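You operate a simulated robot arm through the tools that you are given. There is no shell and no other tool. Be economical: measure what you need, move in short steps, check, and stop when the job is done.

You run a simulated two-armed robot. Do the job below in one go: nothing can be reset, and whatever is moved stays where it is left.

Task
Run the rotor rig at the speed on the job card, then stop it and switch the speed box off.
Fine: hold that speed for two seconds; press STOP; the dial ends at 0.

Only the result counts: the job must be done as asked and must still hold three seconds after the hand-in. Knocking over, shifting, dropping, spilling or breaking anything else fails it.

Robot
Two 7-joint arms with fingered hands on one trunk, hanging from a carriage that runs on a rail from [-990, 5] to [990, -5] (x, y) and turns from -366 to 322 degrees about z. Base frame: it is fixed where the carriage stands at the start and does not move with it; the origin is on the floor, on the carriage's upright axis, x ahead of it, y to its left, z up. Readings come in mm, degrees, newtons and seconds.
The left shoulder is at the start at [40, 177, 1522], the right one opposite. With the tool pointing down near the work surface each hand reaches from about 100 to 640 mm from the robot's upright axis, wherever it stands, measured 20 degrees to its own side. Places, roughly: blue sensor arm [-400, -300, 1000]; green start button of the speed box [500, -300, 900]; grey knob of the rub test [-200, -300, 1100]; job card [300, -200, 900]; left clamp knob [100, -300, 900]; left oil knob [0, -400, 1000]; power switch of the balancing machine [-900, -200, 900]; power switch of the read-out box [400, -400, 1000]; power switch of the speed box [600, -200, 800]; red stop button of the speed box [500, -300, 900]; right clamp knob [-400, -300, 900]; right oil knob [-300, -400, 1000]; shaft with discs [-200, -300, 1000]; speed dial [600, -300, 900]; switch of the socket bar of the big table [400, -700, 800]; unit dial of the read-out box [400, -500, 1100]. Payload 4 kg a hand.
Tool frame (each hand has its own): the origin (TCP) lies between the finger pads and is the grasp point; the fingertips stand 30 mm ahead of it; z points along the fingers, y is the line along which they close. Largest opening 104 mm; the body of the gripper starts 35 mm behind the TCP. The gripper is a hand of 4 fingers: y runs from the thumb to the fingers, the wrist lies at [-15, -104, -178] in the tool frame, and closing takes about 1.5 s.
Orientation is that of the tool frame in the base frame, as [roll, pitch, yaw] about the fixed x, y, z axes, in that order (R = Rz(yaw) Ry(pitch) Rx(roll)). With the fingers straight down and the wrist toward the robot, the tool's x, y and z point along [0, 1, 0], [1, 0, 0] and [0, 0, -1] of the base frame.

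Tools
- The arms move only by the tool servo_tool. It takes "left_increments", "right_increments" or both (then of equal length, played together; a hand with none holds still); each is a list of rows, each a list of 2 entries, a list of its own where there are three numbers: the shift along the tool's x, y, z in cm, then the turn, a rotation vector about the tool's x, y, z in degrees. In form: [[[tx, ty, tz], [ax, ay, az]], ...]. A call has 1 to 12 rows; each row shifts and turns the commanded pose from where the row before left it, along the tool's axes as they then stand. "left_claw" and "right_claw" are, for a hand that has rows, the closure, from 0 (fully open) to 1 (shut), set as the call begins (left out, the last holds). Each row takes 0.2 s and may step no farther than 50 mm and 8.6 degrees from the row before; otherwise, or with a gripper value out of range, the whole call is refused. Where a pose cannot be reached the arm comes as near as it can. A force on the tool above 40 N (or 10 N above the force at the start of the call, whichever is more), or a blocked arm, ends the call early, and 0.2 s more pass. Each finger travels about 153 mm/s and halts on what it meets, pressing with about 29 N; the grip force reading is that of the motor and also rises with nothing between the fingers. The clock runs only during rows and for 0.2 s after the last one: add rows that do not move to give the fingers time. The reply holds the time, the measured pose of the TCP, the force on the tool along the base axes, the opening and the grip force, in the units named above and with some noise, with the torque about the TCP (base axes, N m) and any sound that the robot's microphone picked up.
- Cameras (640 x 400 px; columns grow to the right, rows downward): "scene" is now at [163.2, -60.8, 1792.3]; the picture's right is [-0.98, -0.21, 0.00], its down [-0.19, 0.88, -0.44] and it looks along [0.09, -0.43, -0.90] (base axes); focal length 253 px, centre (320, 200). "left" rides on the left gripper at [-61, -92, -130] in its tool frame; the picture's right is [-0.81, -0.28, 0.52], its down [0.53, -0.71, 0.46] and it looks along [0.24, 0.64, 0.72] (tool axes); focal length 275 px, centre (320, 200). "right" rides on the right gripper at [61, -92, -130] in its tool frame; the picture's right is [-0.81, 0.28, -0.52], its down [-0.53, -0.71, 0.46] and it looks along [-0.24, 0.64, 0.73] (tool axes); focal length 275 px, centre (320, 200).
- capture(camera): a new picture of that camera. The clock stands still meanwhile.
- lift_body(by): slides the trunk up (or, below 0, down) by that many mm; the arms and the scene camera ride with it, the base frame stays. It gives what a move gives, with no picture.
- steer(legs): drives the robot by 1 to 6 legs, each [ahead, left, turn to the left] in mm, mm and degrees, along the robot's own axes; the way and the turn of a leg run together, so that a leg with both is an arc; at most 1500 mm and 180 degrees a leg. The arms and the cameras ride along, it lands a little off, and it stops where it bumps. It keeps to its track: a leg is cut to what the track allows. It gives what a move gives.
- finger_targets(index, middle, ring, thumb_bend, thumb_turn, hand): sets how far each is bent, from 0 (flat) to 1 (curled in); at 0.3 the hand is open as for a grip, at 0.7 the pads meet at the TCP. One left out holds its place. A second passes; each finger stops where it meets its share of the squeeze, and holds until it gets a number again. A gripper value or a shape takes the hand back. It gives what a move gives, with no picture; readings hold the bend of each and the force on the fingers (four entries, about 0 where the hand has none), thumb and palm. thumb_turn goes from beside the hand (0) to across from the fingers (1), as for a grip.
- preshape(shape, hand): the hand has 4 fingers and takes this shape, open, in about a second: jaw (thumb against the fingers, like two jaws); tri (thumb and two fingers); tip (a fingertip pinch); poke (one finger out to press); point (the index stretched); flat (the hand flat); cup (the hand cupped); fist (a fist). The gripper value then closes the fingers along that shape, each until it touches; the sizes above hold for jaw. It gives what a move gives, with no picture.
- pan_tilt(pan, tilt): turns the head with the scene camera to pan (to the left, within 86 degrees either way) and tilt (down, from -29 to 69), counted from straight ahead of the robot. It gives what a move gives.
- locate(camera, pixels): for up to 12 pixels [column, row] of the newest picture of that camera ("zoom" is the newest enlarged one), the place [x, y, z] in the base frame of the surface seen there, good to about 2 mm, but the place of the scene camera against the robot may be out by one fixed shift of up to 12 mm in any direction. The clock stands still meanwhile.
- close_up(camera, box): a new picture of the part [left, top, right, bottom] of that camera's present view, enlarged. The clock stands still meanwhile.
- close_job(): hands the job in; it is judged then, once.

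Keep the steps short. Do not move on a guess: measure, check each grasp and each placing, and mend mistakes. In all there are 80 turns and 58 pictures (those below and enlarged ones count). Leave the grippers open and the arms clear of the work at the hand-in unless told otherwise, and finish with a single line.

The tools are called after "Request:" as a command line: name --argument value ..., lists and objects as JSON in quotes. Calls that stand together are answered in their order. servo_tool: Moves the arms, as the interface text tells. Its arguments: {"type":"object","properties":{"left_increments":{"type":"array","items":{"type":"array"}},"left_claw":{"type":"number"},"right_increments":{"type":"array","items":{"type":"array"}},"right_claw":{"type":"number"}},"required":[]} The other tools are called the same way: lift_body (by) slides the trunk up or down; preshape (shape, hand) gives the hand a shape; finger_targets (index, middle, ring, thumb_bend, thumb_turn, hand) moves the fingers one by one; steer (legs) drives the base; pan_tilt (pan, tilt) turns the head that bears the scene camera; capture (camera) takes a picture; locate (camera, pixels) gives the place of the surface under pixels of a picture; close_up (camera, box) takes an enlarged picture of a part of a camera's view; close_job () hands the job in.

At the start:

```text
time_s: 0.0
left_position: [535.3, 36.1, 1223.4]
left_ee_rot: [-180.0, 0.0, 89.9]
left_ft_force: [0.0, 0.0, 0.5]
left_wrist_torque: [-0.01, 0.01, 0.01]
left_opening: 103.5
left_finger_force: 0.0
left_shape: jaw
left_bend: [0.3, 0.3, 0.3, 0.3, 0.98]
left_finger forces: [0.0, 0.1, 0.1, 0.0, 0.1, 0.0]
right_position: [368.8, -356.4, 1258.5]
right_ee_rot: [-179.9, 0.1, 90.0]
right_ft_force: [-0.9, 0.1, 0.5]
right_wrist_torque: [-0.04, 0.0, 0.01]
right_opening: 103.6
right_finger_force: 0.1
right_shape: jaw
right_bend: [0.3, 0.3, 0.3, 0.3, 0.98]
right_finger forces: [0.0, 0.0, 0.1, 0.1, 0.1, 0.0]
trunk travel left (down, up): [-644.0, 119.0]
robot x, y, heading: [-1.3, 0.6, -0.1]
head pan, tilt: [-78.1, 64.1]
```

scene: 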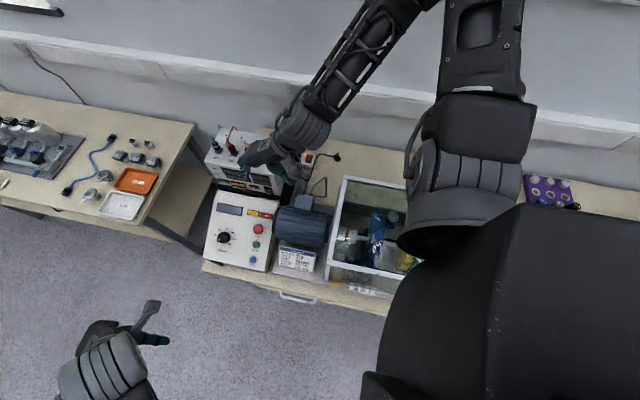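
right: 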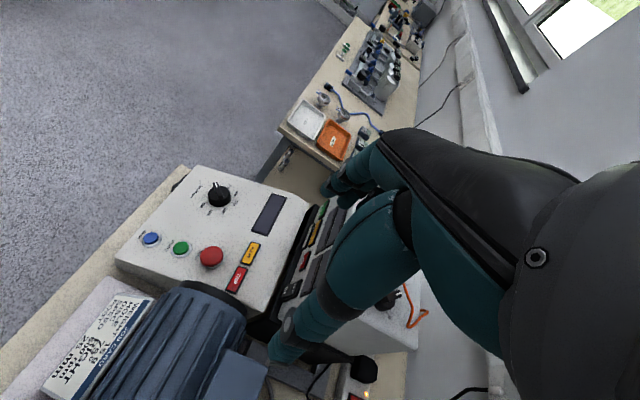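
left: 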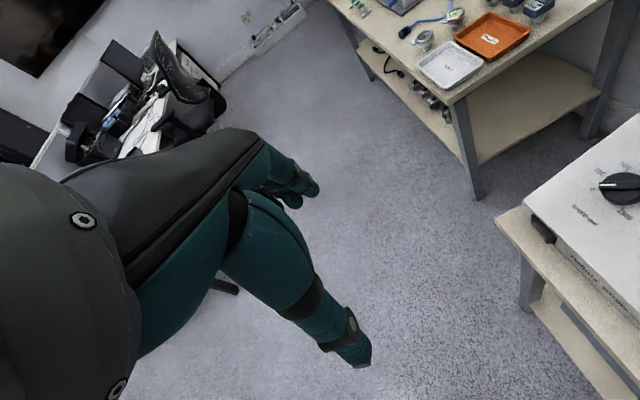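

I see the speed box around (240,230) in the scene and the job card at (296,259). First I enlarge the card and the box.

Request:
close_up --camera "scene" --box '[270, 240, 330, 278]'

Request:
close_up --camera "right" --box '[110, 160, 310, 300]'

Request:
close_up --camera "right" --box '[30, 280, 160, 400]'

Request:
close_up --camera "scene" --box '[195, 180, 285, 280]'

```text
10.53 times, centred on (300, 259) of scene
```

zoom: 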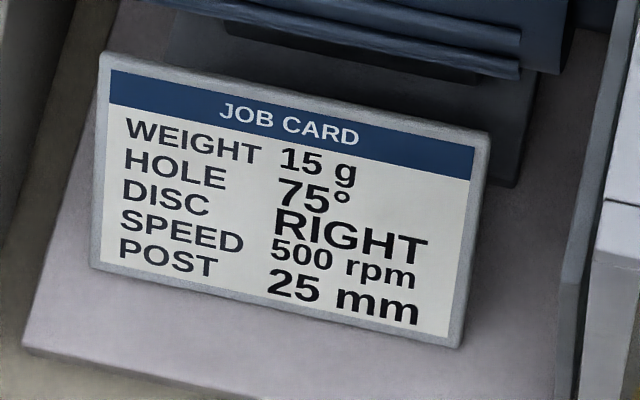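

```text
2.86 times, centred on (210, 230) of right
```

zoom: 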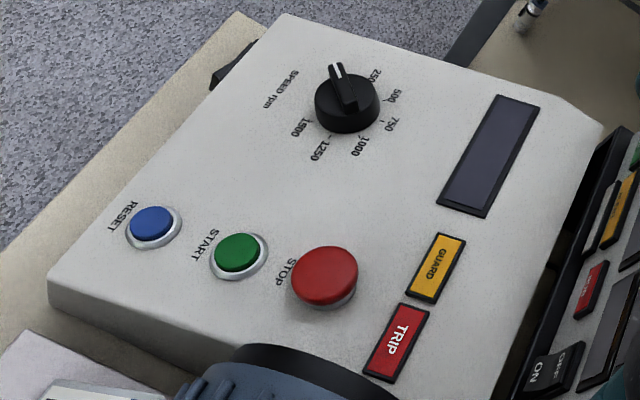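

```text
3.33 times, centred on (95, 340) of right
```

zoom: 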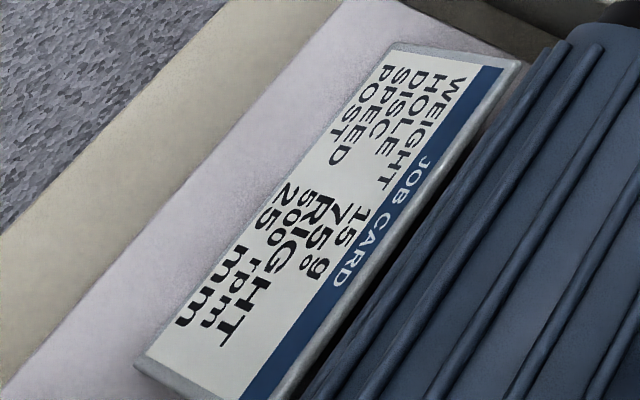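

```text
4.00 times, centred on (240, 230) of scene
```

zoom: 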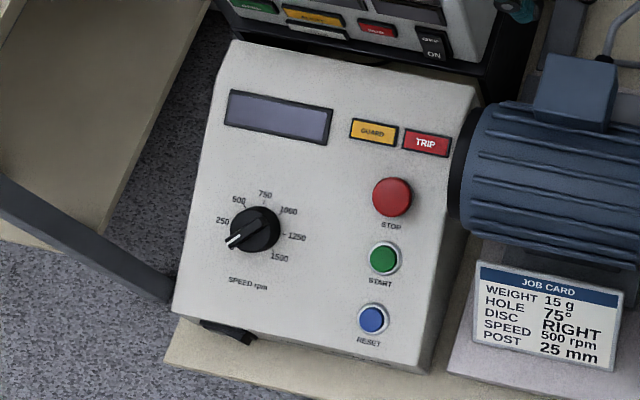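

The card says 500 rpm. The speed box display is dark and the power switch is on its front, near scene (249,263). I measure the controls, then look at the socket bar and the rig guard.

Request:
locate --camera "zoom" --pixels '[[254, 229], [232, 241], [391, 190], [383, 257], [373, 317], [227, 332], [240, 205], [222, 222], [265, 195], [200, 300], [340, 350], [300, 200]]'

Request:
close_up --camera "scene" --box '[280, 130, 430, 300]'

Request:
close_up --camera "left" --box '[490, 110, 640, 300]'

```text
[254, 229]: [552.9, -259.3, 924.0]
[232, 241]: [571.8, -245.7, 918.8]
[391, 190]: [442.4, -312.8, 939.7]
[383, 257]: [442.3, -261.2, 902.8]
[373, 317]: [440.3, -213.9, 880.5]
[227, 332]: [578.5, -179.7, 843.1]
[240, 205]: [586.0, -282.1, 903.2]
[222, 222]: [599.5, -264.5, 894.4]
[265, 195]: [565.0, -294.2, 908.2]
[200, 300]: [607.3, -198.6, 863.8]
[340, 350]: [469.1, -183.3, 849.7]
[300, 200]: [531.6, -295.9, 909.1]
```

```text
2.35 times, centred on (355, 215) of scene
```

zoom: 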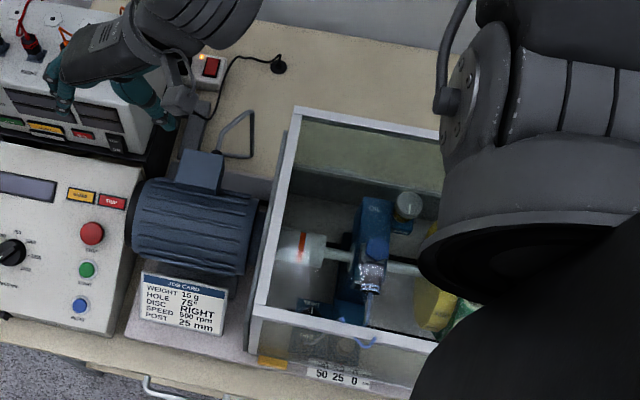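

```text
2.11 times, centred on (565, 205) of left
```

zoom: 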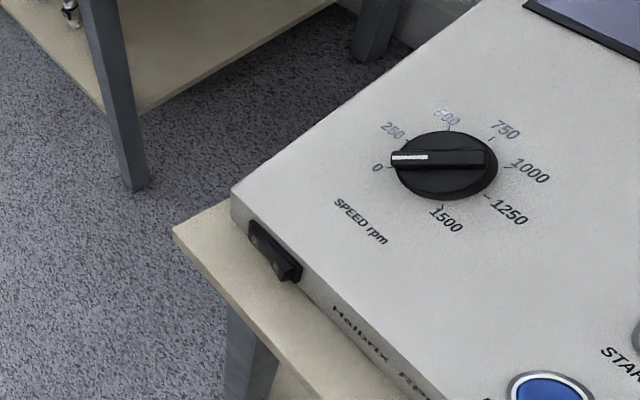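

The socket bar lamp is lit. The guard and rotor are hidden behind my arm, so I raise the trunk and turn right a bit to see the rig.

Request:
lift_body --by 110

Request:
steer --legs '[[0, 0, -50]]'

Request:
pan_tilt --pan -40 --tilt 50

Request:
capture --camera "scene"

```text
time_s: 1.4
left_position: [534.2, 37.9, 1332.9]
left_ee_rot: [180.0, -0.1, 90.0]
left_ft_force: [0.1, 0.2, 0.1]
left_wrist_torque: [0.0, -0.01, 0.06]
left_opening: 104.0
left_finger_force: 0.0
left_shape: jaw
left_bend: [0.3, 0.3, 0.3, 0.3, 0.98]
left_finger forces: [0.0, 0.0, 0.0, 0.0, 0.1, 0.0]
right_position: [368.3, -355.2, 1367.3]
right_ee_rot: [-180.0, 0.0, 90.1]
right_ft_force: [0.9, -0.2, 1.2]
right_wrist_torque: [0.0, -0.01, 0.02]
right_opening: 103.8
right_finger_force: 0.1
right_shape: jaw
right_bend: [0.3, 0.3, 0.3, 0.3, 0.98]
right_finger forces: [0.0, 0.0, 0.1, 0.0, 0.0, 0.0]
trunk travel left (down, up): [-754.0, 9.0]
robot x, y, heading: [-0.7, 2.5, -0.0]
head pan, tilt: [-78.1, 64.1]
```

```text
time_s: 4.1
left_position: [367.8, -388.4, 1333.3]
left_ee_rot: [180.0, 0.0, 39.4]
left_ft_force: [-0.3, 1.0, 0.1]
left_wrist_torque: [-0.02, 0.01, -0.02]
left_opening: 103.7
left_finger_force: 0.1
left_shape: jaw
left_bend: [0.3, 0.3, 0.3, 0.3, 0.98]
left_finger forces: [0.0, 0.1, 0.0, 0.0, 0.1, 0.0]
right_position: [-40.8, -511.3, 1367.9]
right_ee_rot: [-179.9, 0.0, 39.5]
right_ft_force: [0.9, -0.4, 0.4]
right_wrist_torque: [-0.02, 0.01, 0.03]
right_opening: 103.8
right_finger_force: 0.0
right_shape: jaw
right_bend: [0.3, 0.3, 0.3, 0.3, 0.98]
right_finger forces: [0.1, 0.0, 0.0, 0.0, 0.0, 0.0]
trunk travel left (down, up): [-754.0, 9.0]
robot x, y, heading: [-0.2, -1.5, -50.7]
head pan, tilt: [-78.1, 64.1]
```

```text
time_s: 5.1
left_position: [367.2, -389.9, 1333.5]
left_ee_rot: [-179.9, 0.0, 39.3]
left_ft_force: [0.1, 0.0, -0.3]
left_wrist_torque: [-0.02, -0.03, -0.01]
left_opening: 103.4
left_finger_force: 0.1
left_shape: jaw
left_bend: [0.3, 0.3, 0.3, 0.3, 0.98]
left_finger forces: [0.0, 0.0, 0.0, 0.1, 0.1, 0.0]
right_position: [-40.9, -510.5, 1368.3]
right_ee_rot: [179.8, 0.0, 39.6]
right_ft_force: [0.2, -0.4, 0.2]
right_wrist_torque: [0.02, 0.02, 0.0]
right_opening: 103.5
right_finger_force: 0.1
right_shape: jaw
right_bend: [0.3, 0.3, 0.3, 0.3, 0.98]
right_finger forces: [0.0, 0.0, 0.1, 0.1, 0.1, 0.0]
trunk travel left (down, up): [-754.0, 9.0]
robot x, y, heading: [-1.5, 0.8, -50.5]
head pan, tilt: [-40.0, 50.0]
```

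```text
48 pictures are left
```

scene: 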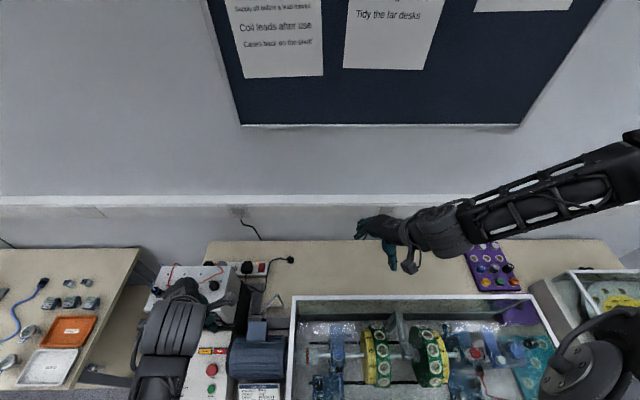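

I see the guard box at (425,345) and a notice board. I enlarge the rig and tilt up to read the notices.

Request:
close_up --camera "scene" --box '[270, 270, 580, 400]'

Request:
pan_tilt --pan -40 --tilt 15

Request:
capture --camera "scene"

```text
2.06 times, centred on (425, 335) of scene
```

zoom: 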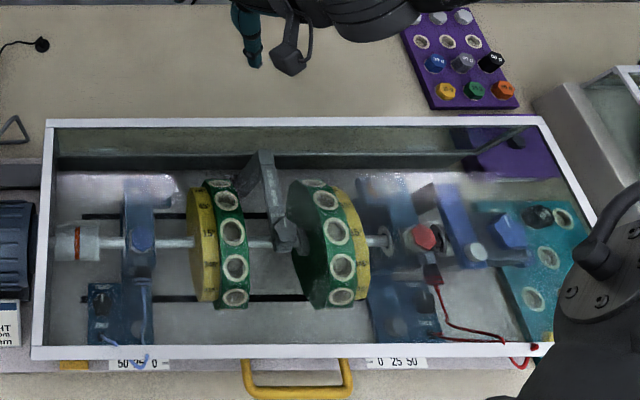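

```text
time_s: 6.2
left_position: [367.8, -389.0, 1333.9]
left_ee_rot: [-180.0, -0.1, 39.3]
left_ft_force: [0.2, 0.2, 0.2]
left_wrist_torque: [-0.02, 0.01, 0.01]
left_opening: 103.6
left_finger_force: 0.0
left_shape: jaw
left_bend: [0.3, 0.3, 0.3, 0.3, 0.98]
left_finger forces: [0.1, 0.1, 0.0, 0.0, 0.0, 0.0]
right_position: [-40.0, -511.1, 1368.0]
right_ee_rot: [180.0, 0.0, 39.4]
right_ft_force: [0.2, 0.0, -0.7]
right_wrist_torque: [0.01, -0.03, 0.03]
right_opening: 103.6
right_finger_force: 0.0
right_shape: jaw
right_bend: [0.3, 0.3, 0.3, 0.3, 0.98]
right_finger forces: [0.0, 0.0, 0.0, 0.0, 0.0, 0.1]
trunk travel left (down, up): [-754.0, 9.0]
robot x, y, heading: [-1.4, 0.7, -50.5]
head pan, tilt: [-40.0, 15.0]
```

```text
46 pictures are left
```

scene: 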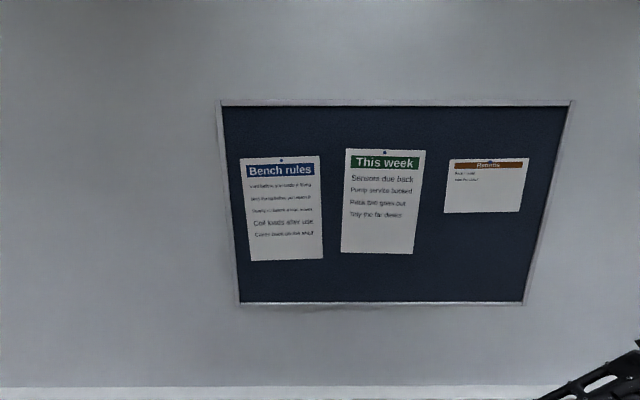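

Request:
close_up --camera "scene" --box '[235, 150, 335, 265]'

Request:
close_up --camera "scene" --box '[440, 150, 540, 215]'

```text
3.48 times, centred on (285, 208) of scene
```

zoom: 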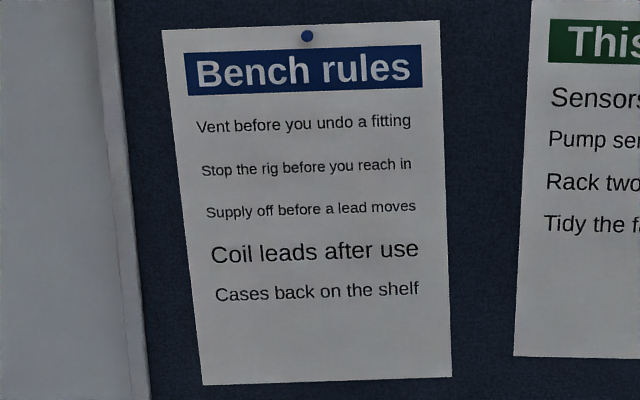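

```text
6.15 times, centred on (490, 182) of scene
```

zoom: 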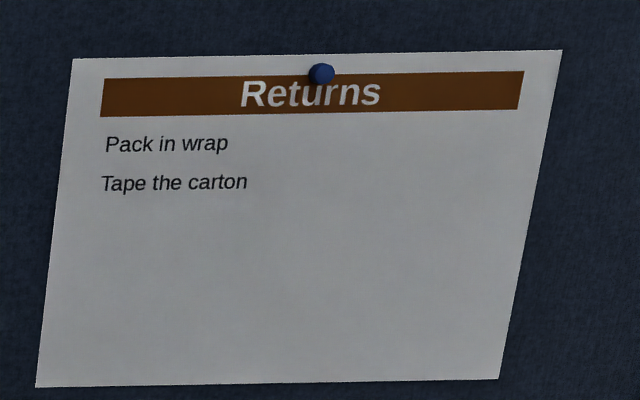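

The guard is closed and the rules add nothing special. I return to face +x, 100 mm ahead, and look at the power switch.

Request:
steer --legs '[[0, 0, 50.5], [100, 0, 0], [0, 0, -10]]'

Request:
pan_tilt --pan -30 --tilt 60

Request:
capture --camera "scene"

Request:
capture --camera "left"

```text
time_s: 10.2
left_position: [629.3, -60.4, 1335.1]
left_ee_rot: [180.0, 0.1, 79.5]
left_ft_force: [-1.1, -0.1, 0.2]
left_wrist_torque: [0.02, -0.03, -0.02]
left_opening: 103.7
left_finger_force: 0.1
left_shape: jaw
left_bend: [0.3, 0.3, 0.3, 0.3, 0.98]
left_finger forces: [0.1, 0.0, 0.1, 0.0, 0.1, 0.1]
right_position: [396.2, -417.1, 1368.5]
right_ee_rot: [179.9, 0.1, 79.7]
right_ft_force: [0.4, -0.2, -0.7]
right_wrist_torque: [-0.01, 0.03, -0.04]
right_opening: 103.6
right_finger_force: 0.1
right_shape: jaw
right_bend: [0.3, 0.3, 0.3, 0.3, 0.98]
right_finger forces: [0.1, 0.1, 0.0, 0.1, 0.0, 0.1]
trunk travel left (down, up): [-754.0, 9.0]
robot x, y, heading: [98.7, -0.0, -10.3]
head pan, tilt: [-40.0, 15.0]
```

```text
time_s: 11.3
left_position: [629.1, -61.3, 1334.0]
left_ee_rot: [179.9, 0.0, 79.5]
left_ft_force: [0.2, -0.4, -0.1]
left_wrist_torque: [0.01, 0.01, -0.02]
left_opening: 103.8
left_finger_force: 0.0
left_shape: jaw
left_bend: [0.3, 0.3, 0.3, 0.3, 0.98]
left_finger forces: [0.1, 0.0, 0.0, 0.0, 0.0, 0.1]
right_position: [396.0, -417.6, 1368.2]
right_ee_rot: [179.9, 0.0, 79.7]
right_ft_force: [0.1, 0.4, 0.6]
right_wrist_torque: [0.02, 0.03, 0.02]
right_opening: 103.9
right_finger_force: 0.0
right_shape: jaw
right_bend: [0.3, 0.3, 0.3, 0.3, 0.98]
right_finger forces: [0.0, 0.0, 0.0, 0.0, 0.0, 0.0]
trunk travel left (down, up): [-754.0, 9.0]
robot x, y, heading: [96.8, 1.1, -10.4]
head pan, tilt: [-30.0, 60.0]
```

```text
43 pictures are left
```

scene: 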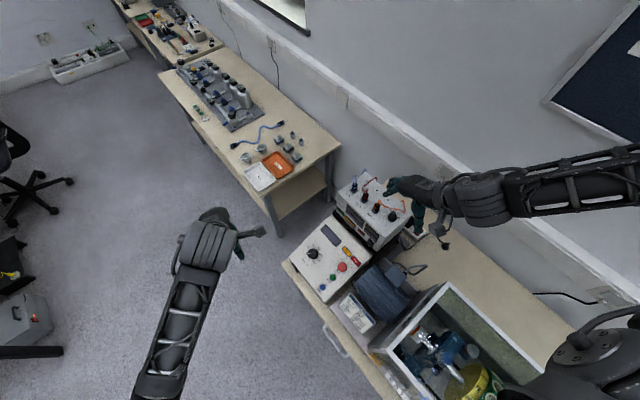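

```text
42 pictures are left
```

left: 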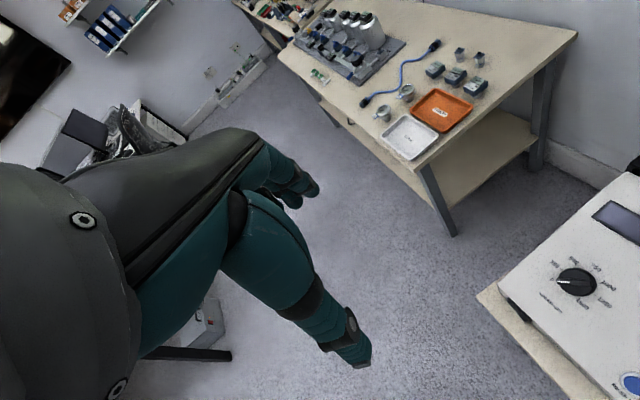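

The left hand is next to the power switch, so it will press that switch pointing towards -y. First I pull the right arm up and back, so that lowering the trunk is safe, and form a poke with the left hand.

Request:
servo_tool --right_increments '[[[0, -2, -4], [0, 0, 0]], [[0, -2, -4], [0, 0, 0]], [[0, -2, -4], [0, 0, 0]], [[0, -2, -4], [0, 0, 0]], [[0, -2, -4], [0, 0, 0]], [[0, -2, -4], [0, 0, 0]]]'

Request:
preshape --hand "left" --shape "poke"

Request:
capture --camera "left"

```text
time_s: 12.8
left_position: [629.2, -59.9, 1333.9]
left_ee_rot: [179.9, 0.1, 79.7]
left_ft_force: [0.4, 0.6, 0.9]
left_wrist_torque: [-0.05, 0.0, 0.0]
left_opening: 103.8
left_finger_force: 0.1
left_shape: jaw
left_bend: [0.3, 0.3, 0.3, 0.3, 0.98]
left_finger forces: [0.0, 0.0, 0.0, 0.0, 0.0, 0.0]
right_position: [327.5, -442.4, 1606.3]
right_ee_rot: [-179.9, -0.1, 79.7]
right_ft_force: [1.1, -0.4, -0.2]
right_wrist_torque: [0.04, -0.01, 0.0]
right_opening: 103.7
right_finger_force: 0.2
right_shape: jaw
right_bend: [0.3, 0.3, 0.3, 0.3, 0.98]
right_finger forces: [0.1, 0.0, 0.0, 0.0, 0.0, 0.1]
right hand out of reach, approached as far as the arm can: row 1, 2, 3, 4
trunk travel left (down, up): [-754.0, 9.0]
robot x, y, heading: [98.9, 4.2, -10.4]
head pan, tilt: [-30.0, 60.0]
```

```text
time_s: 13.7
left_position: [630.4, -60.8, 1334.4]
left_ee_rot: [-179.9, 0.0, 79.5]
left_ft_force: [0.7, -0.4, 0.5]
left_wrist_torque: [0.0, 0.0, 0.04]
left_opening: 0.2
left_finger_force: 0.1
left_shape: poke
left_bend: [0.7, 0.7, 0.99, 1.0, 1.0]
left_finger forces: [0.1, 0.1, 0.0, 0.0, 0.1, 0.0]
right_position: [328.1, -443.4, 1605.8]
right_ee_rot: [-180.0, -0.1, 79.7]
right_ft_force: [-0.2, 0.4, 0.4]
right_wrist_torque: [0.0, 0.01, 0.02]
right_opening: 104.0
right_finger_force: 0.1
right_shape: jaw
right_bend: [0.3, 0.3, 0.3, 0.3, 0.98]
right_finger forces: [0.0, 0.0, 0.1, 0.1, 0.0, 0.0]
trunk travel left (down, up): [-754.0, 9.0]
robot x, y, heading: [100.0, 1.3, -10.5]
head pan, tilt: [-30.0, 60.0]
```

```text
41 pictures are left
```

left: 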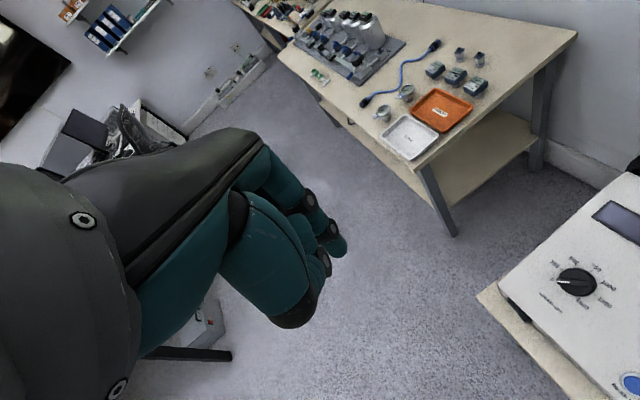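

The index in the poke shape ends near pixel (338,248). I measure that tip to know where it lies in the tool frame, and re-measure the switch and the dial from this camera.

Request:
locate --camera "left" --pixels '[[340, 247], [325, 265], [310, 200], [300, 315], [576, 282], [520, 312], [500, 298], [514, 306], [525, 318], [630, 384]]'

Request:
close_up --camera "left" --box '[480, 230, 640, 330]'

Request:
close_up --camera "left" --box '[220, 140, 380, 340]'

```text
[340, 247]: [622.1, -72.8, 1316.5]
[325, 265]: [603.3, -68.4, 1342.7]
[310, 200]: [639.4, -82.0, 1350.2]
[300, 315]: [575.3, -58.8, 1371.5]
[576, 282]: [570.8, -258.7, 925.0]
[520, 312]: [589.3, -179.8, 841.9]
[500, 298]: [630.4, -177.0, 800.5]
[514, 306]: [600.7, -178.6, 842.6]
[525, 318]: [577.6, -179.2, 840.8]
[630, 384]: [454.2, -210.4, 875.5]
```

```text
4.00 times, centred on (560, 280) of left
```

zoom: 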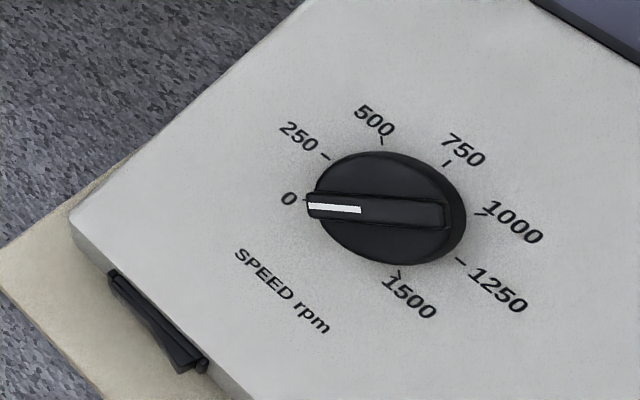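

```text
2.00 times, centred on (300, 240) of left
```

zoom: 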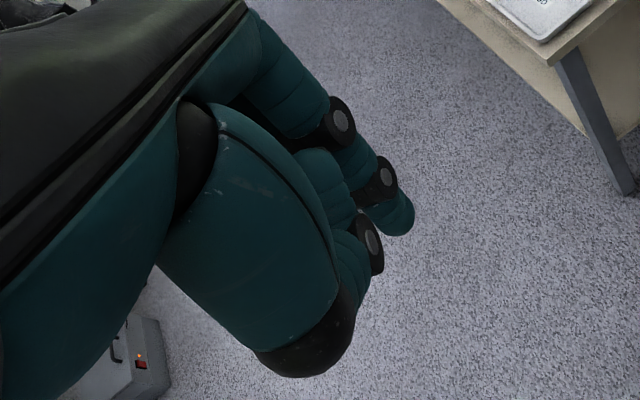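

The tip sits about on the tool axis, 30 mm ahead. Now I tilt the left hand 60° so its fingers point to -y and slightly down, and check with the scene camera.

Request:
servo_tool --left_increments '[[[0, 0, 0], [0, 0, -5.2]], [[0, 0, 0], [0, 0, -5.2]], [[0, 0, 0], [0, -8.5, 0]], [[0, 0, 0], [0, -8.5, 0]], [[0, 0, 0], [0, -8.5, 0]], [[0, 0, 0], [0, -8.5, 0]], [[0, 0, 0], [0, -8.5, 0]], [[0, 0, 0], [0, -8.5, 0]], [[0, 0, 0], [0, -8.5, 0]], [[0, 0, 0], [0, 0, 0]]]'

Request:
pan_tilt --pan -30 --tilt 45

Request:
capture --camera "scene"

```text
time_s: 15.8
left_position: [630.0, -60.7, 1335.1]
left_ee_rot: [180.0, 59.6, 90.2]
left_ft_force: [-0.9, 1.2, 0.3]
left_wrist_torque: [-0.03, 0.04, -0.01]
left_opening: 0.0
left_finger_force: 0.0
left_shape: poke
left_bend: [0.7, 0.7, 0.99, 1.0, 1.0]
left_finger forces: [0.0, 0.0, 0.0, 0.0, 0.1, 0.0]
right_position: [328.0, -443.6, 1606.2]
right_ee_rot: [-180.0, 0.0, 79.7]
right_ft_force: [-0.4, -0.2, 0.5]
right_wrist_torque: [-0.02, 0.02, -0.03]
right_opening: 103.9
right_finger_force: 0.0
right_shape: jaw
right_bend: [0.3, 0.3, 0.3, 0.3, 0.98]
right_finger forces: [0.1, 0.0, 0.0, 0.0, 0.0, 0.0]
trunk travel left (down, up): [-754.0, 9.0]
robot x, y, heading: [102.3, -2.2, -10.3]
head pan, tilt: [-30.0, 60.0]
```

```text
time_s: 16.6
left_position: [630.7, -60.2, 1332.9]
left_ee_rot: [-179.9, 59.6, 90.0]
left_ft_force: [0.0, 0.4, 0.1]
left_wrist_torque: [-0.02, -0.02, 0.01]
left_opening: 0.0
left_finger_force: 0.0
left_shape: poke
left_bend: [0.7, 0.7, 0.99, 1.0, 1.0]
left_finger forces: [0.0, 0.0, 0.0, 0.1, 0.0, 0.0]
right_position: [327.5, -442.8, 1606.3]
right_ee_rot: [180.0, 0.0, 79.7]
right_ft_force: [0.1, 0.4, 0.1]
right_wrist_torque: [0.03, 0.02, -0.02]
right_opening: 103.8
right_finger_force: 0.1
right_shape: jaw
right_bend: [0.3, 0.3, 0.3, 0.3, 0.98]
right_finger forces: [0.0, 0.0, 0.1, 0.0, 0.0, 0.0]
trunk travel left (down, up): [-754.0, 9.0]
robot x, y, heading: [94.9, 0.2, -10.1]
head pan, tilt: [-30.0, 45.0]
```

```text
38 pictures are left
```

scene: 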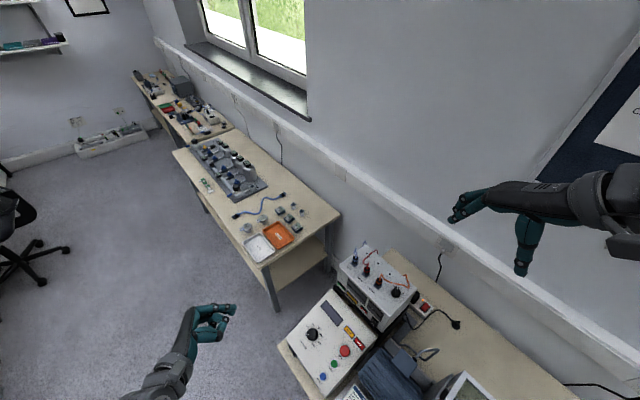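

Both arms look free. I lower the trunk 300 mm and bring the left hand in front of the box at a distance to look at the rocker.

Request:
lift_body --by -300

Request:
servo_tool --left_increments '[[[1.68, -2.17, 1.55], [0, 0, 0]], [[1.68, -2.17, 1.55], [0, 0, 0]], [[1.68, -2.17, 1.55], [0, 0, 0]], [[1.68, -2.17, 1.55], [0, 0, 0]], [[1.68, -2.17, 1.55], [0, 0, 0]], [[1.68, -2.17, 1.55], [0, 0, 0]]]'

Request:
capture --camera "left"

```text
time_s: 19.6
left_position: [629.1, -59.5, 1034.1]
left_ee_rot: [-180.0, 59.5, 90.0]
left_ft_force: [0.3, 0.6, 0.0]
left_wrist_torque: [0.0, 0.01, 0.01]
left_opening: 0.0
left_finger_force: 0.1
left_shape: poke
left_bend: [0.7, 0.7, 0.99, 1.0, 1.0]
left_finger forces: [0.0, 0.0, 0.0, 0.1, 0.0, 0.0]
right_position: [328.3, -441.5, 1306.3]
right_ee_rot: [179.9, -0.1, 79.8]
right_ft_force: [-0.5, 0.2, 0.1]
right_wrist_torque: [-0.02, 0.01, -0.01]
right_opening: 104.0
right_finger_force: 0.0
right_shape: jaw
right_bend: [0.3, 0.3, 0.3, 0.3, 0.98]
right_finger forces: [0.0, 0.1, 0.0, 0.1, 0.1, 0.0]
trunk travel left (down, up): [-454.0, 309.0]
robot x, y, heading: [97.4, -2.5, -10.4]
head pan, tilt: [-30.0, 45.0]
```

```text
time_s: 21.0
left_position: [497.7, -87.7, 901.0]
left_ee_rot: [180.0, 59.6, 90.0]
left_ft_force: [0.1, 1.2, 0.0]
left_wrist_torque: [0.01, 0.01, -0.01]
left_opening: 0.1
left_finger_force: 0.0
left_shape: poke
left_bend: [0.7, 0.7, 0.99, 1.0, 1.0]
left_finger forces: [0.0, 0.0, 0.1, 0.0, 0.1, 0.0]
right_position: [328.1, -441.2, 1305.8]
right_ee_rot: [-180.0, 0.0, 79.6]
right_ft_force: [0.5, -0.3, -0.4]
right_wrist_torque: [0.04, -0.01, -0.02]
right_opening: 104.0
right_finger_force: 0.1
right_shape: jaw
right_bend: [0.3, 0.3, 0.3, 0.3, 0.98]
right_finger forces: [0.0, 0.0, 0.1, 0.0, 0.1, 0.0]
trunk travel left (down, up): [-454.0, 309.0]
robot x, y, heading: [98.8, -2.1, -10.1]
head pan, tilt: [-30.0, 45.0]
```

```text
37 pictures are left
```

left: 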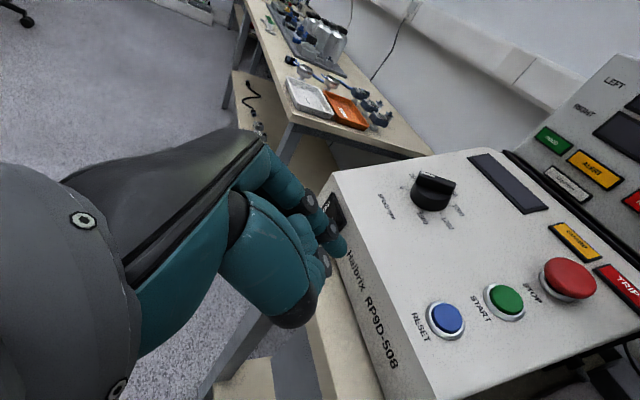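

Request:
close_up --camera "left" --box '[280, 170, 380, 260]'

Request:
locate --camera "left" --pixels '[[430, 190], [447, 319], [507, 298], [568, 272], [333, 205], [330, 212], [342, 222], [340, 246], [385, 330], [470, 270], [400, 240], [452, 182]]'

```text
4.44 times, centred on (330, 215) of left
```

zoom: 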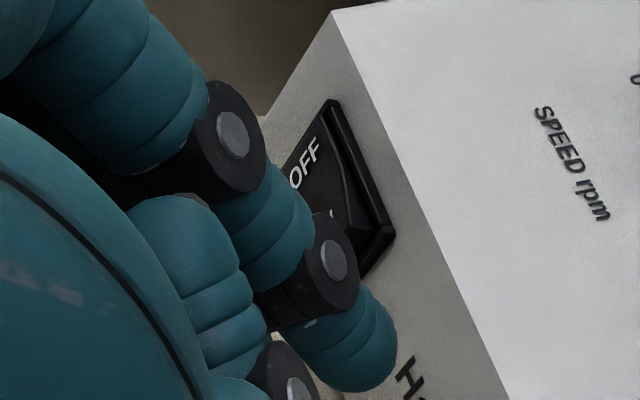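

```text
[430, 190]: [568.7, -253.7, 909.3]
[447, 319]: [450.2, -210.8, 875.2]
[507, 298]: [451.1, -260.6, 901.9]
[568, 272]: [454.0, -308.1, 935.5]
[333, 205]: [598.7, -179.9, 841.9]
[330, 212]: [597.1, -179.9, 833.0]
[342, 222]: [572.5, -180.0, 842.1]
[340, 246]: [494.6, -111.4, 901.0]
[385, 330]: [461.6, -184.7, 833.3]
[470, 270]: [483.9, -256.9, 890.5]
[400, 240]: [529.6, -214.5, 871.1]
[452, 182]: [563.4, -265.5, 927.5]
```

OFF is at the far end (x≈600) and ON at the near end (x≈574); it now stands at OFF. Two fingers read 0.7 bend, so I curl the middle to see which finger stays out.

Request:
finger_targets --hand "left" --middle 1.0

Request:
close_up --camera "left" --box '[220, 130, 380, 330]'

```text
time_s: 22.0
left_position: [499.1, -88.5, 900.9]
left_ee_rot: [180.0, 59.5, 90.0]
left_ft_force: [0.0, 0.0, 0.4]
left_wrist_torque: [-0.01, 0.0, 0.01]
left_opening: 29.7
left_finger_force: 0.1
left_shape: fingers
left_bend: [0.7, 1.0, 0.99, 1.0, 1.0]
left_finger forces: [0.0, 0.1, 0.0, 0.1, 0.1, 0.0]
right_position: [327.8, -443.5, 1307.0]
right_ee_rot: [-180.0, 0.1, 79.7]
right_ft_force: [0.7, -0.1, 0.5]
right_wrist_torque: [0.0, -0.02, -0.01]
right_opening: 103.9
right_finger_force: 0.0
right_shape: jaw
right_bend: [0.3, 0.3, 0.3, 0.3, 0.98]
right_finger forces: [0.1, 0.0, 0.0, 0.0, 0.0, 0.1]
trunk travel left (down, up): [-454.0, 309.0]
robot x, y, heading: [96.2, 0.2, -10.3]
head pan, tilt: [-30.0, 45.0]
```

```text
2.00 times, centred on (300, 230) of left
```

zoom: 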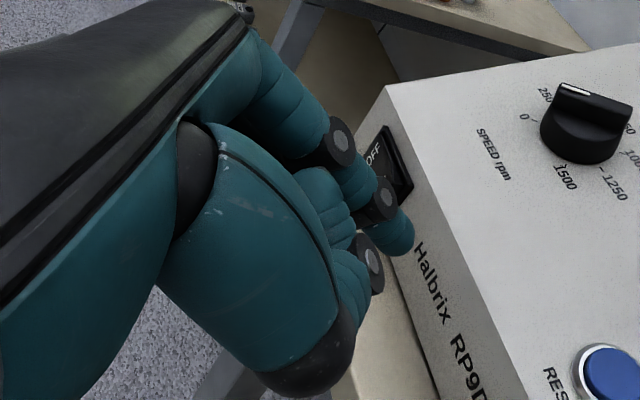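

The index remains extended. I measure several points across its tip to find its axis.

Request:
locate --camera "zoom" --pixels '[[372, 235], [385, 232], [398, 228], [408, 220], [408, 235], [410, 245], [400, 252], [390, 250], [400, 212], [360, 170], [375, 160], [345, 175]]'

```text
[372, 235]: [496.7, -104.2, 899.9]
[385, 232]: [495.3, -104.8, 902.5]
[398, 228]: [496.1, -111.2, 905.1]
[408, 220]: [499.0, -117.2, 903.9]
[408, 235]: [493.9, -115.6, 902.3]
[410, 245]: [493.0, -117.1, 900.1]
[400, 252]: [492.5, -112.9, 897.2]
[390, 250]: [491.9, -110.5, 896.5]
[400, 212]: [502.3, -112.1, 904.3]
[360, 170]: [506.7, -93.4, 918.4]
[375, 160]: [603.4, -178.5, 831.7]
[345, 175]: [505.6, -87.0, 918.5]
```

The tip lies at about [-12, 0, 29] in the tool frame. I move it 20 mm in front of the ON end.

Request:
servo_tool --left_increments '[[[0.83, 1.89, 1.66], [0, 0, 0]], [[0.83, 1.89, 1.66], [0, 0, 0]], [[0.83, 1.89, 1.66], [0, 0, 0]], [[0.83, 1.89, 1.66], [0, 0, 0]], [[0, 0, 0], [0, 0, 0]]]'

Request:
close_up --camera "left" --box '[240, 150, 440, 300]'

Request:
pan_tilt --pan -25 --tilt 60

Request:
close_up --camera "scene" --box '[220, 150, 420, 320]'

```text
time_s: 23.2
left_position: [575.1, -130.6, 837.1]
left_ee_rot: [-180.0, 59.4, 90.1]
left_ft_force: [-0.2, 1.0, -0.2]
left_wrist_torque: [-0.01, 0.0, 0.03]
left_opening: 30.3
left_finger_force: 0.1
left_shape: fingers
left_bend: [0.7, 1.0, 0.99, 1.0, 1.0]
left_finger forces: [0.0, 0.0, 0.1, 0.0, 0.0, 0.0]
right_position: [328.3, -442.2, 1306.4]
right_ee_rot: [179.9, 0.0, 79.8]
right_ft_force: [-0.7, 0.6, 0.0]
right_wrist_torque: [0.0, 0.01, 0.01]
right_opening: 104.0
right_finger_force: 0.1
right_shape: jaw
right_bend: [0.3, 0.3, 0.3, 0.3, 0.98]
right_finger forces: [0.0, 0.0, 0.0, 0.0, 0.1, 0.0]
trunk travel left (down, up): [-454.0, 309.0]
robot x, y, heading: [98.0, 2.0, -10.6]
head pan, tilt: [-30.0, 45.0]
```

```text
2.67 times, centred on (340, 225) of left
```

zoom: 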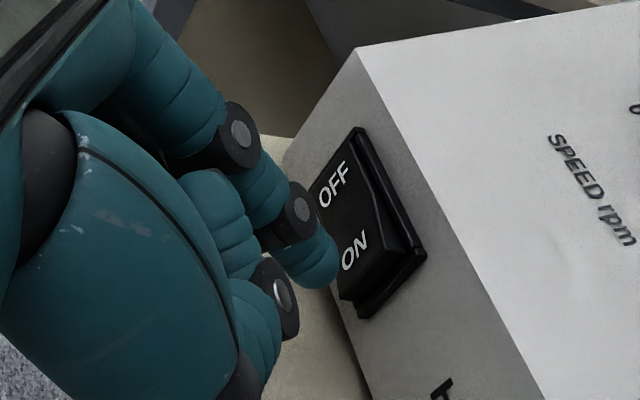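

```text
time_s: 24.0
left_position: [575.0, -130.9, 838.5]
left_ee_rot: [-179.9, 59.5, 90.0]
left_ft_force: [0.5, -0.1, -0.1]
left_wrist_torque: [0.0, -0.01, -0.05]
left_opening: 30.0
left_finger_force: 0.0
left_shape: fingers
left_bend: [0.7, 1.0, 0.99, 1.0, 1.0]
left_finger forces: [0.1, 0.0, 0.0, 0.0, 0.0, 0.0]
right_position: [328.3, -442.6, 1306.3]
right_ee_rot: [-180.0, -0.1, 79.7]
right_ft_force: [0.2, 0.1, -0.8]
right_wrist_torque: [0.02, 0.03, -0.01]
right_opening: 103.8
right_finger_force: 0.0
right_shape: jaw
right_bend: [0.3, 0.3, 0.3, 0.3, 0.98]
right_finger forces: [0.0, 0.0, 0.0, 0.0, 0.0, 0.0]
trunk travel left (down, up): [-454.0, 309.0]
robot x, y, heading: [94.8, 0.3, -10.2]
head pan, tilt: [-25.0, 60.0]
```

```text
2.35 times, centred on (320, 235) of scene
```

zoom: 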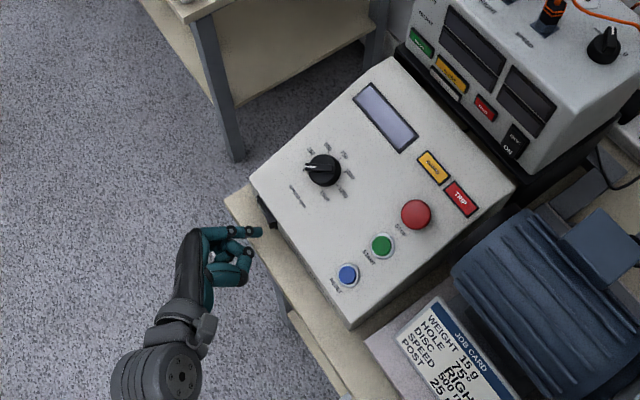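

Now the rocker is clearly visible. I measure it exactly (zoom of the left camera was replaced, so I use left-camera pixels on a new picture).

Request:
close_up --camera "left" --box '[240, 150, 440, 300]'

Request:
locate --camera "zoom" --pixels '[[355, 250], [335, 185], [368, 312], [422, 256], [356, 132], [345, 292], [395, 250], [327, 275], [333, 285], [315, 240]]'

```text
2.67 times, centred on (340, 225) of left
```

zoom: 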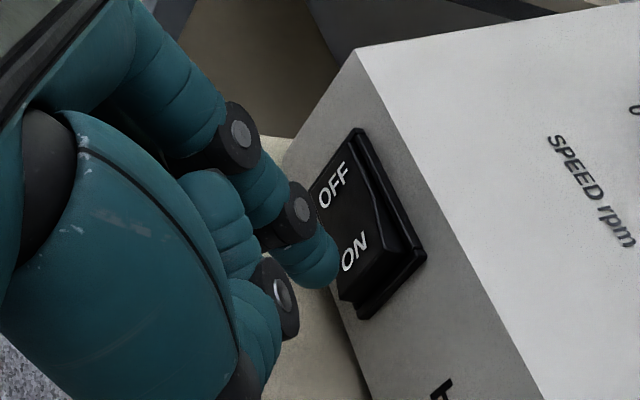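

```text
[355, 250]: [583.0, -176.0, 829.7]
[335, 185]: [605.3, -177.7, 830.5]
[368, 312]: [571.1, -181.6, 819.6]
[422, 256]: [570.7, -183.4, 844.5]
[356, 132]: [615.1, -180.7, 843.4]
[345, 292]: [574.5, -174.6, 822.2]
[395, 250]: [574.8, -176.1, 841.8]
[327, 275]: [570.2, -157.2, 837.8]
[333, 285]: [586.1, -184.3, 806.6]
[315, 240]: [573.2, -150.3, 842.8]
```

The rocker spans x 570–615, z 820–844, with the ON end raised to y -175. I shift +5 mm in x and 4 mm down, then push towards -y in 4 mm steps.

Request:
servo_tool --left_increments '[[[0.33, 0.5, 0.2], [0, 0, 0]], [[-0.2, 0, 0.346], [0, 0, 0]], [[-0.2, 0, 0.346], [0, 0, 0]], [[-0.2, 0, 0.346], [0, 0, 0]], [[-0.2, 0, 0.346], [0, 0, 0]], [[-0.2, 0, 0.346], [0, 0, 0]], [[-0.15, 0, 0.26], [0, 0, 0]]]'

Request:
close_up --camera "left" --box '[240, 90, 600, 315]'

```text
time_s: 25.6
left_position: [581.3, -146.9, 832.4]
left_ee_rot: [179.8, 59.3, 90.1]
left_ft_force: [3.6, 14.9, 0.1]
left_wrist_torque: [0.05, -0.02, 0.05]
left_opening: 27.5
left_finger_force: 7.3
left_shape: fingers
left_bend: [0.7, 1.0, 0.99, 1.0, 1.0]
left_finger forces: [15.0, 0.0, 0.0, 0.0, 0.0, 0.0]
right_position: [329.0, -441.3, 1305.2]
right_ee_rot: [180.0, -0.1, 79.6]
right_ft_force: [0.0, -0.3, 0.3]
right_wrist_torque: [-0.01, 0.01, -0.02]
right_opening: 104.0
right_finger_force: 0.1
right_shape: jaw
right_bend: [0.3, 0.3, 0.3, 0.3, 0.98]
right_finger forces: [0.0, 0.0, 0.0, 0.1, 0.0, 0.1]
trunk travel left (down, up): [-454.0, 309.0]
robot x, y, heading: [97.5, 1.5, -10.3]
head pan, tilt: [-25.0, 60.0]
```

```text
1.78 times, centred on (420, 202) of left
```

zoom: 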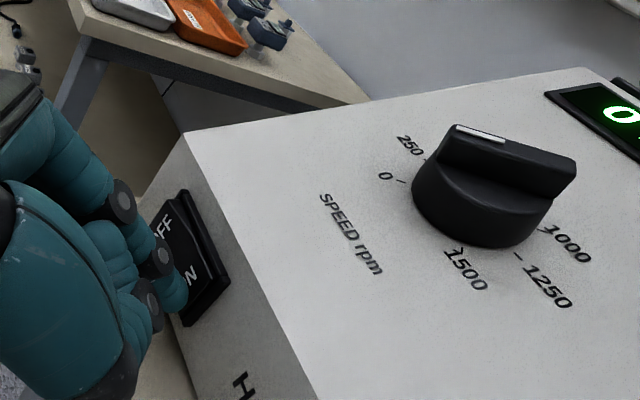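

The display lit up with 0: the box is on. I back the finger off, rise, and turn the hand fingers-down again.

Request:
servo_tool --left_increments '[[[2, 0, -3.46], [0, 0, 0]], [[2, 0, -3.46], [0, 0, 0]], [[-4, 0, -2.31], [0, 0, 0]], [[-4, 0, -2.31], [0, 0, 0]], [[-4, 0, -2.31], [0, 0, 0]], [[-4, 0, -2.31], [0, 0, 0]], [[-4, 0, -2.31], [0, 0, 0]], [[-4, 0, -2.31], [0, 0, 0]]]'

Request:
servo_tool --left_increments '[[[0, 0, 0], [0, 8.5, 0]], [[0, 0, 0], [0, 8.5, 0]], [[0, 0, 0], [0, 8.5, 0]], [[0, 0, 0], [0, 8.5, 0]], [[0, 0, 0], [0, 8.5, 0]], [[0, 0, 0], [0, 8.5, 0]], [[0, 0, 0], [0, 8.5, 0]]]'

Request:
steer --legs '[[0, 0, 10.3], [150, 0, 0], [0, 0, -60]]'

Request:
pan_tilt --pan 15 --tilt 65

Request:
capture --camera "scene"

Request:
capture --camera "left"

```text
time_s: 27.4
left_position: [578.7, -76.9, 1109.9]
left_ee_rot: [180.0, 59.5, 90.1]
left_ft_force: [0.1, 1.2, 0.0]
left_wrist_torque: [0.02, -0.01, -0.01]
left_opening: 29.6
left_finger_force: 0.0
left_shape: fingers
left_bend: [0.7, 1.0, 0.99, 1.0, 1.0]
left_finger forces: [0.0, 0.0, 0.1, 0.0, 0.0, 0.0]
right_position: [328.1, -442.3, 1306.4]
right_ee_rot: [180.0, 0.1, 79.7]
right_ft_force: [-0.1, 0.5, 0.1]
right_wrist_torque: [-0.02, -0.01, 0.0]
right_opening: 103.5
right_finger_force: 0.1
right_shape: jaw
right_bend: [0.3, 0.3, 0.3, 0.3, 0.98]
right_finger forces: [0.0, 0.0, 0.0, 0.1, 0.1, 0.1]
trunk travel left (down, up): [-454.0, 309.0]
robot x, y, heading: [100.2, 0.0, -10.5]
head pan, tilt: [-25.0, 60.0]
```

```text
time_s: 29.0
left_position: [580.3, -75.2, 1111.3]
left_ee_rot: [-180.0, 0.0, 90.0]
left_ft_force: [0.5, 0.4, -0.4]
left_wrist_torque: [-0.02, 0.0, 0.03]
left_opening: 29.8
left_finger_force: 0.2
left_shape: fingers
left_bend: [0.7, 1.0, 0.99, 1.0, 1.0]
left_finger forces: [0.0, 0.1, 0.0, 0.1, 0.0, 0.1]
right_position: [327.2, -441.9, 1306.5]
right_ee_rot: [-180.0, -0.1, 79.7]
right_ft_force: [0.6, 0.3, 0.7]
right_wrist_torque: [-0.01, -0.01, -0.02]
right_opening: 103.8
right_finger_force: 0.1
right_shape: jaw
right_bend: [0.3, 0.3, 0.3, 0.3, 0.98]
right_finger forces: [0.0, 0.1, 0.0, 0.1, 0.0, 0.0]
trunk travel left (down, up): [-454.0, 309.0]
robot x, y, heading: [97.8, -1.5, -10.5]
head pan, tilt: [-25.0, 60.0]
```

```text
time_s: 33.7
left_position: [500.6, -418.8, 1111.1]
left_ee_rot: [180.0, 0.0, 40.1]
left_ft_force: [-0.2, 0.1, 0.4]
left_wrist_torque: [0.0, -0.04, 0.0]
left_opening: 29.8
left_finger_force: 0.0
left_shape: fingers
left_bend: [0.7, 1.0, 0.99, 1.0, 1.0]
left_finger forces: [0.1, 0.1, 0.0, 0.0, 0.0, 0.0]
right_position: [56.5, -462.5, 1306.4]
right_ee_rot: [-180.0, 0.1, 29.7]
right_ft_force: [0.1, -0.5, 0.3]
right_wrist_torque: [-0.01, -0.01, 0.0]
right_opening: 103.7
right_finger_force: 0.0
right_shape: jaw
right_bend: [0.3, 0.3, 0.3, 0.3, 0.98]
right_finger forces: [0.0, 0.0, 0.0, 0.1, 0.0, 0.1]
trunk travel left (down, up): [-454.0, 309.0]
robot x, y, heading: [252.2, -2.0, -60.5]
head pan, tilt: [-25.0, 60.0]
```

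```text
time_s: 34.8
left_position: [501.8, -418.5, 1110.4]
left_ee_rot: [-180.0, 0.1, 40.1]
left_ft_force: [-0.4, 0.5, -0.8]
left_wrist_torque: [0.02, -0.02, -0.01]
left_opening: 30.1
left_finger_force: 0.1
left_shape: fingers
left_bend: [0.7, 1.0, 0.99, 1.0, 1.0]
left_finger forces: [0.0, 0.1, 0.2, 0.0, 0.0, 0.0]
right_position: [57.0, -461.3, 1305.6]
right_ee_rot: [-180.0, 0.0, 29.7]
right_ft_force: [0.6, 0.1, 0.0]
right_wrist_torque: [-0.03, -0.02, -0.01]
right_opening: 103.8
right_finger_force: 0.1
right_shape: jaw
right_bend: [0.3, 0.3, 0.3, 0.3, 0.98]
right_finger forces: [0.0, 0.0, 0.1, 0.1, 0.0, 0.0]
trunk travel left (down, up): [-454.0, 309.0]
robot x, y, heading: [249.2, -3.6, -60.0]
head pan, tilt: [15.0, 65.0]
```

```text
30 pictures are left
```

scene: 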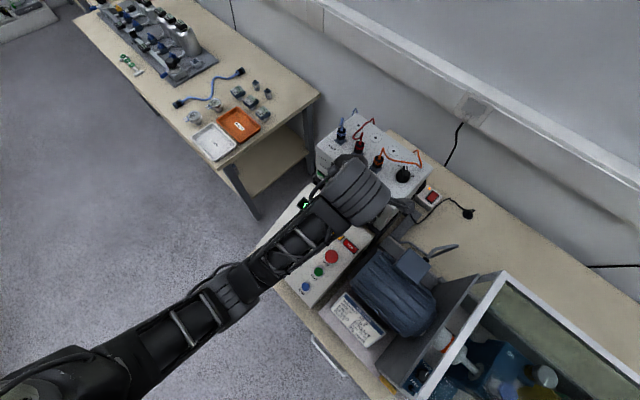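

```text
29 pictures are left
```

left: 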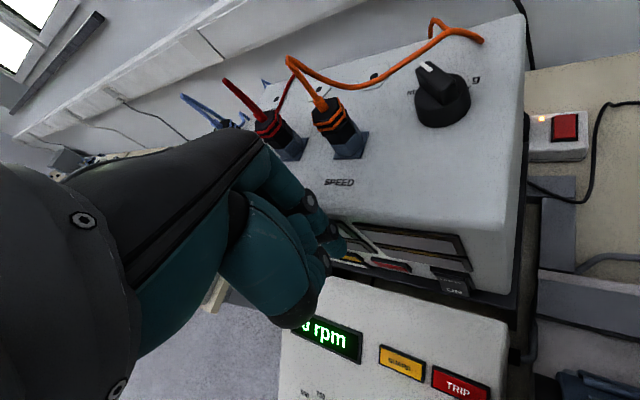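

The hand is too near the read-out box leads, so I raise it, move back above START, tilt it 25.5° square to the panel, and look.

Request:
servo_tool --left_increments '[[[0, 0, -4], [0, 0, 0]], [[1.88, -3.52, 0], [0, 0, 0]], [[1.88, -3.52, 0], [0, 0, 0]], [[1.88, -3.52, 0], [0, 0, 0]], [[1.88, -3.52, 0], [0, 0, 0]], [[1.88, -3.52, 0], [0, 0, 0]], [[0, 0, 0], [-6.51, -5.47, 0]], [[0, 0, 0], [-6.51, -5.47, 0]], [[0, 0, 0], [-6.51, -5.47, 0]], [[0, 0, 0], [0, 0, 0]]]'

Request:
capture --camera "left"

```text
time_s: 35.6
left_position: [533.8, -369.4, 1222.0]
left_ee_rot: [166.8, -2.9, 43.0]
left_ft_force: [0.4, 0.2, 0.4]
left_wrist_torque: [-0.02, -0.03, -0.03]
left_opening: 29.9
left_finger_force: 0.1
left_shape: fingers
left_bend: [0.7, 1.0, 0.99, 1.0, 1.0]
left_finger forces: [0.0, 0.1, 0.0, 0.1, 0.0, 0.0]
right_position: [58.2, -462.0, 1306.4]
right_ee_rot: [-179.8, 0.0, 29.7]
right_ft_force: [0.2, -0.9, -0.4]
right_wrist_torque: [0.01, 0.0, -0.02]
right_opening: 103.8
right_finger_force: 0.1
right_shape: jaw
right_bend: [0.3, 0.3, 0.3, 0.3, 0.98]
right_finger forces: [0.0, 0.0, 0.1, 0.1, 0.1, 0.0]
trunk travel left (down, up): [-454.0, 309.0]
robot x, y, heading: [245.6, -1.5, -60.4]
head pan, tilt: [15.0, 65.0]
stopped in row 4 (left hand): the arm was blocked; the commanded pose is now the measured one
```

```text
28 pictures are left
```

left: 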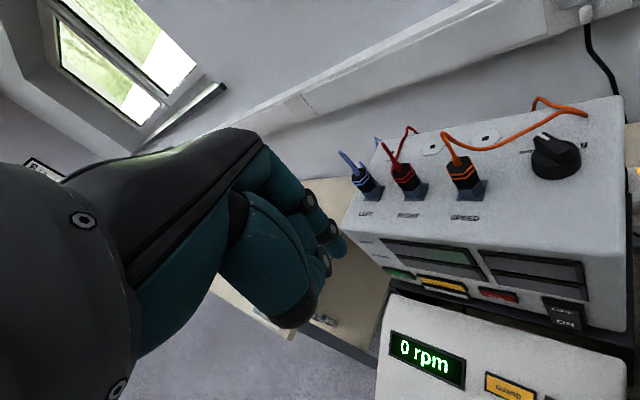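

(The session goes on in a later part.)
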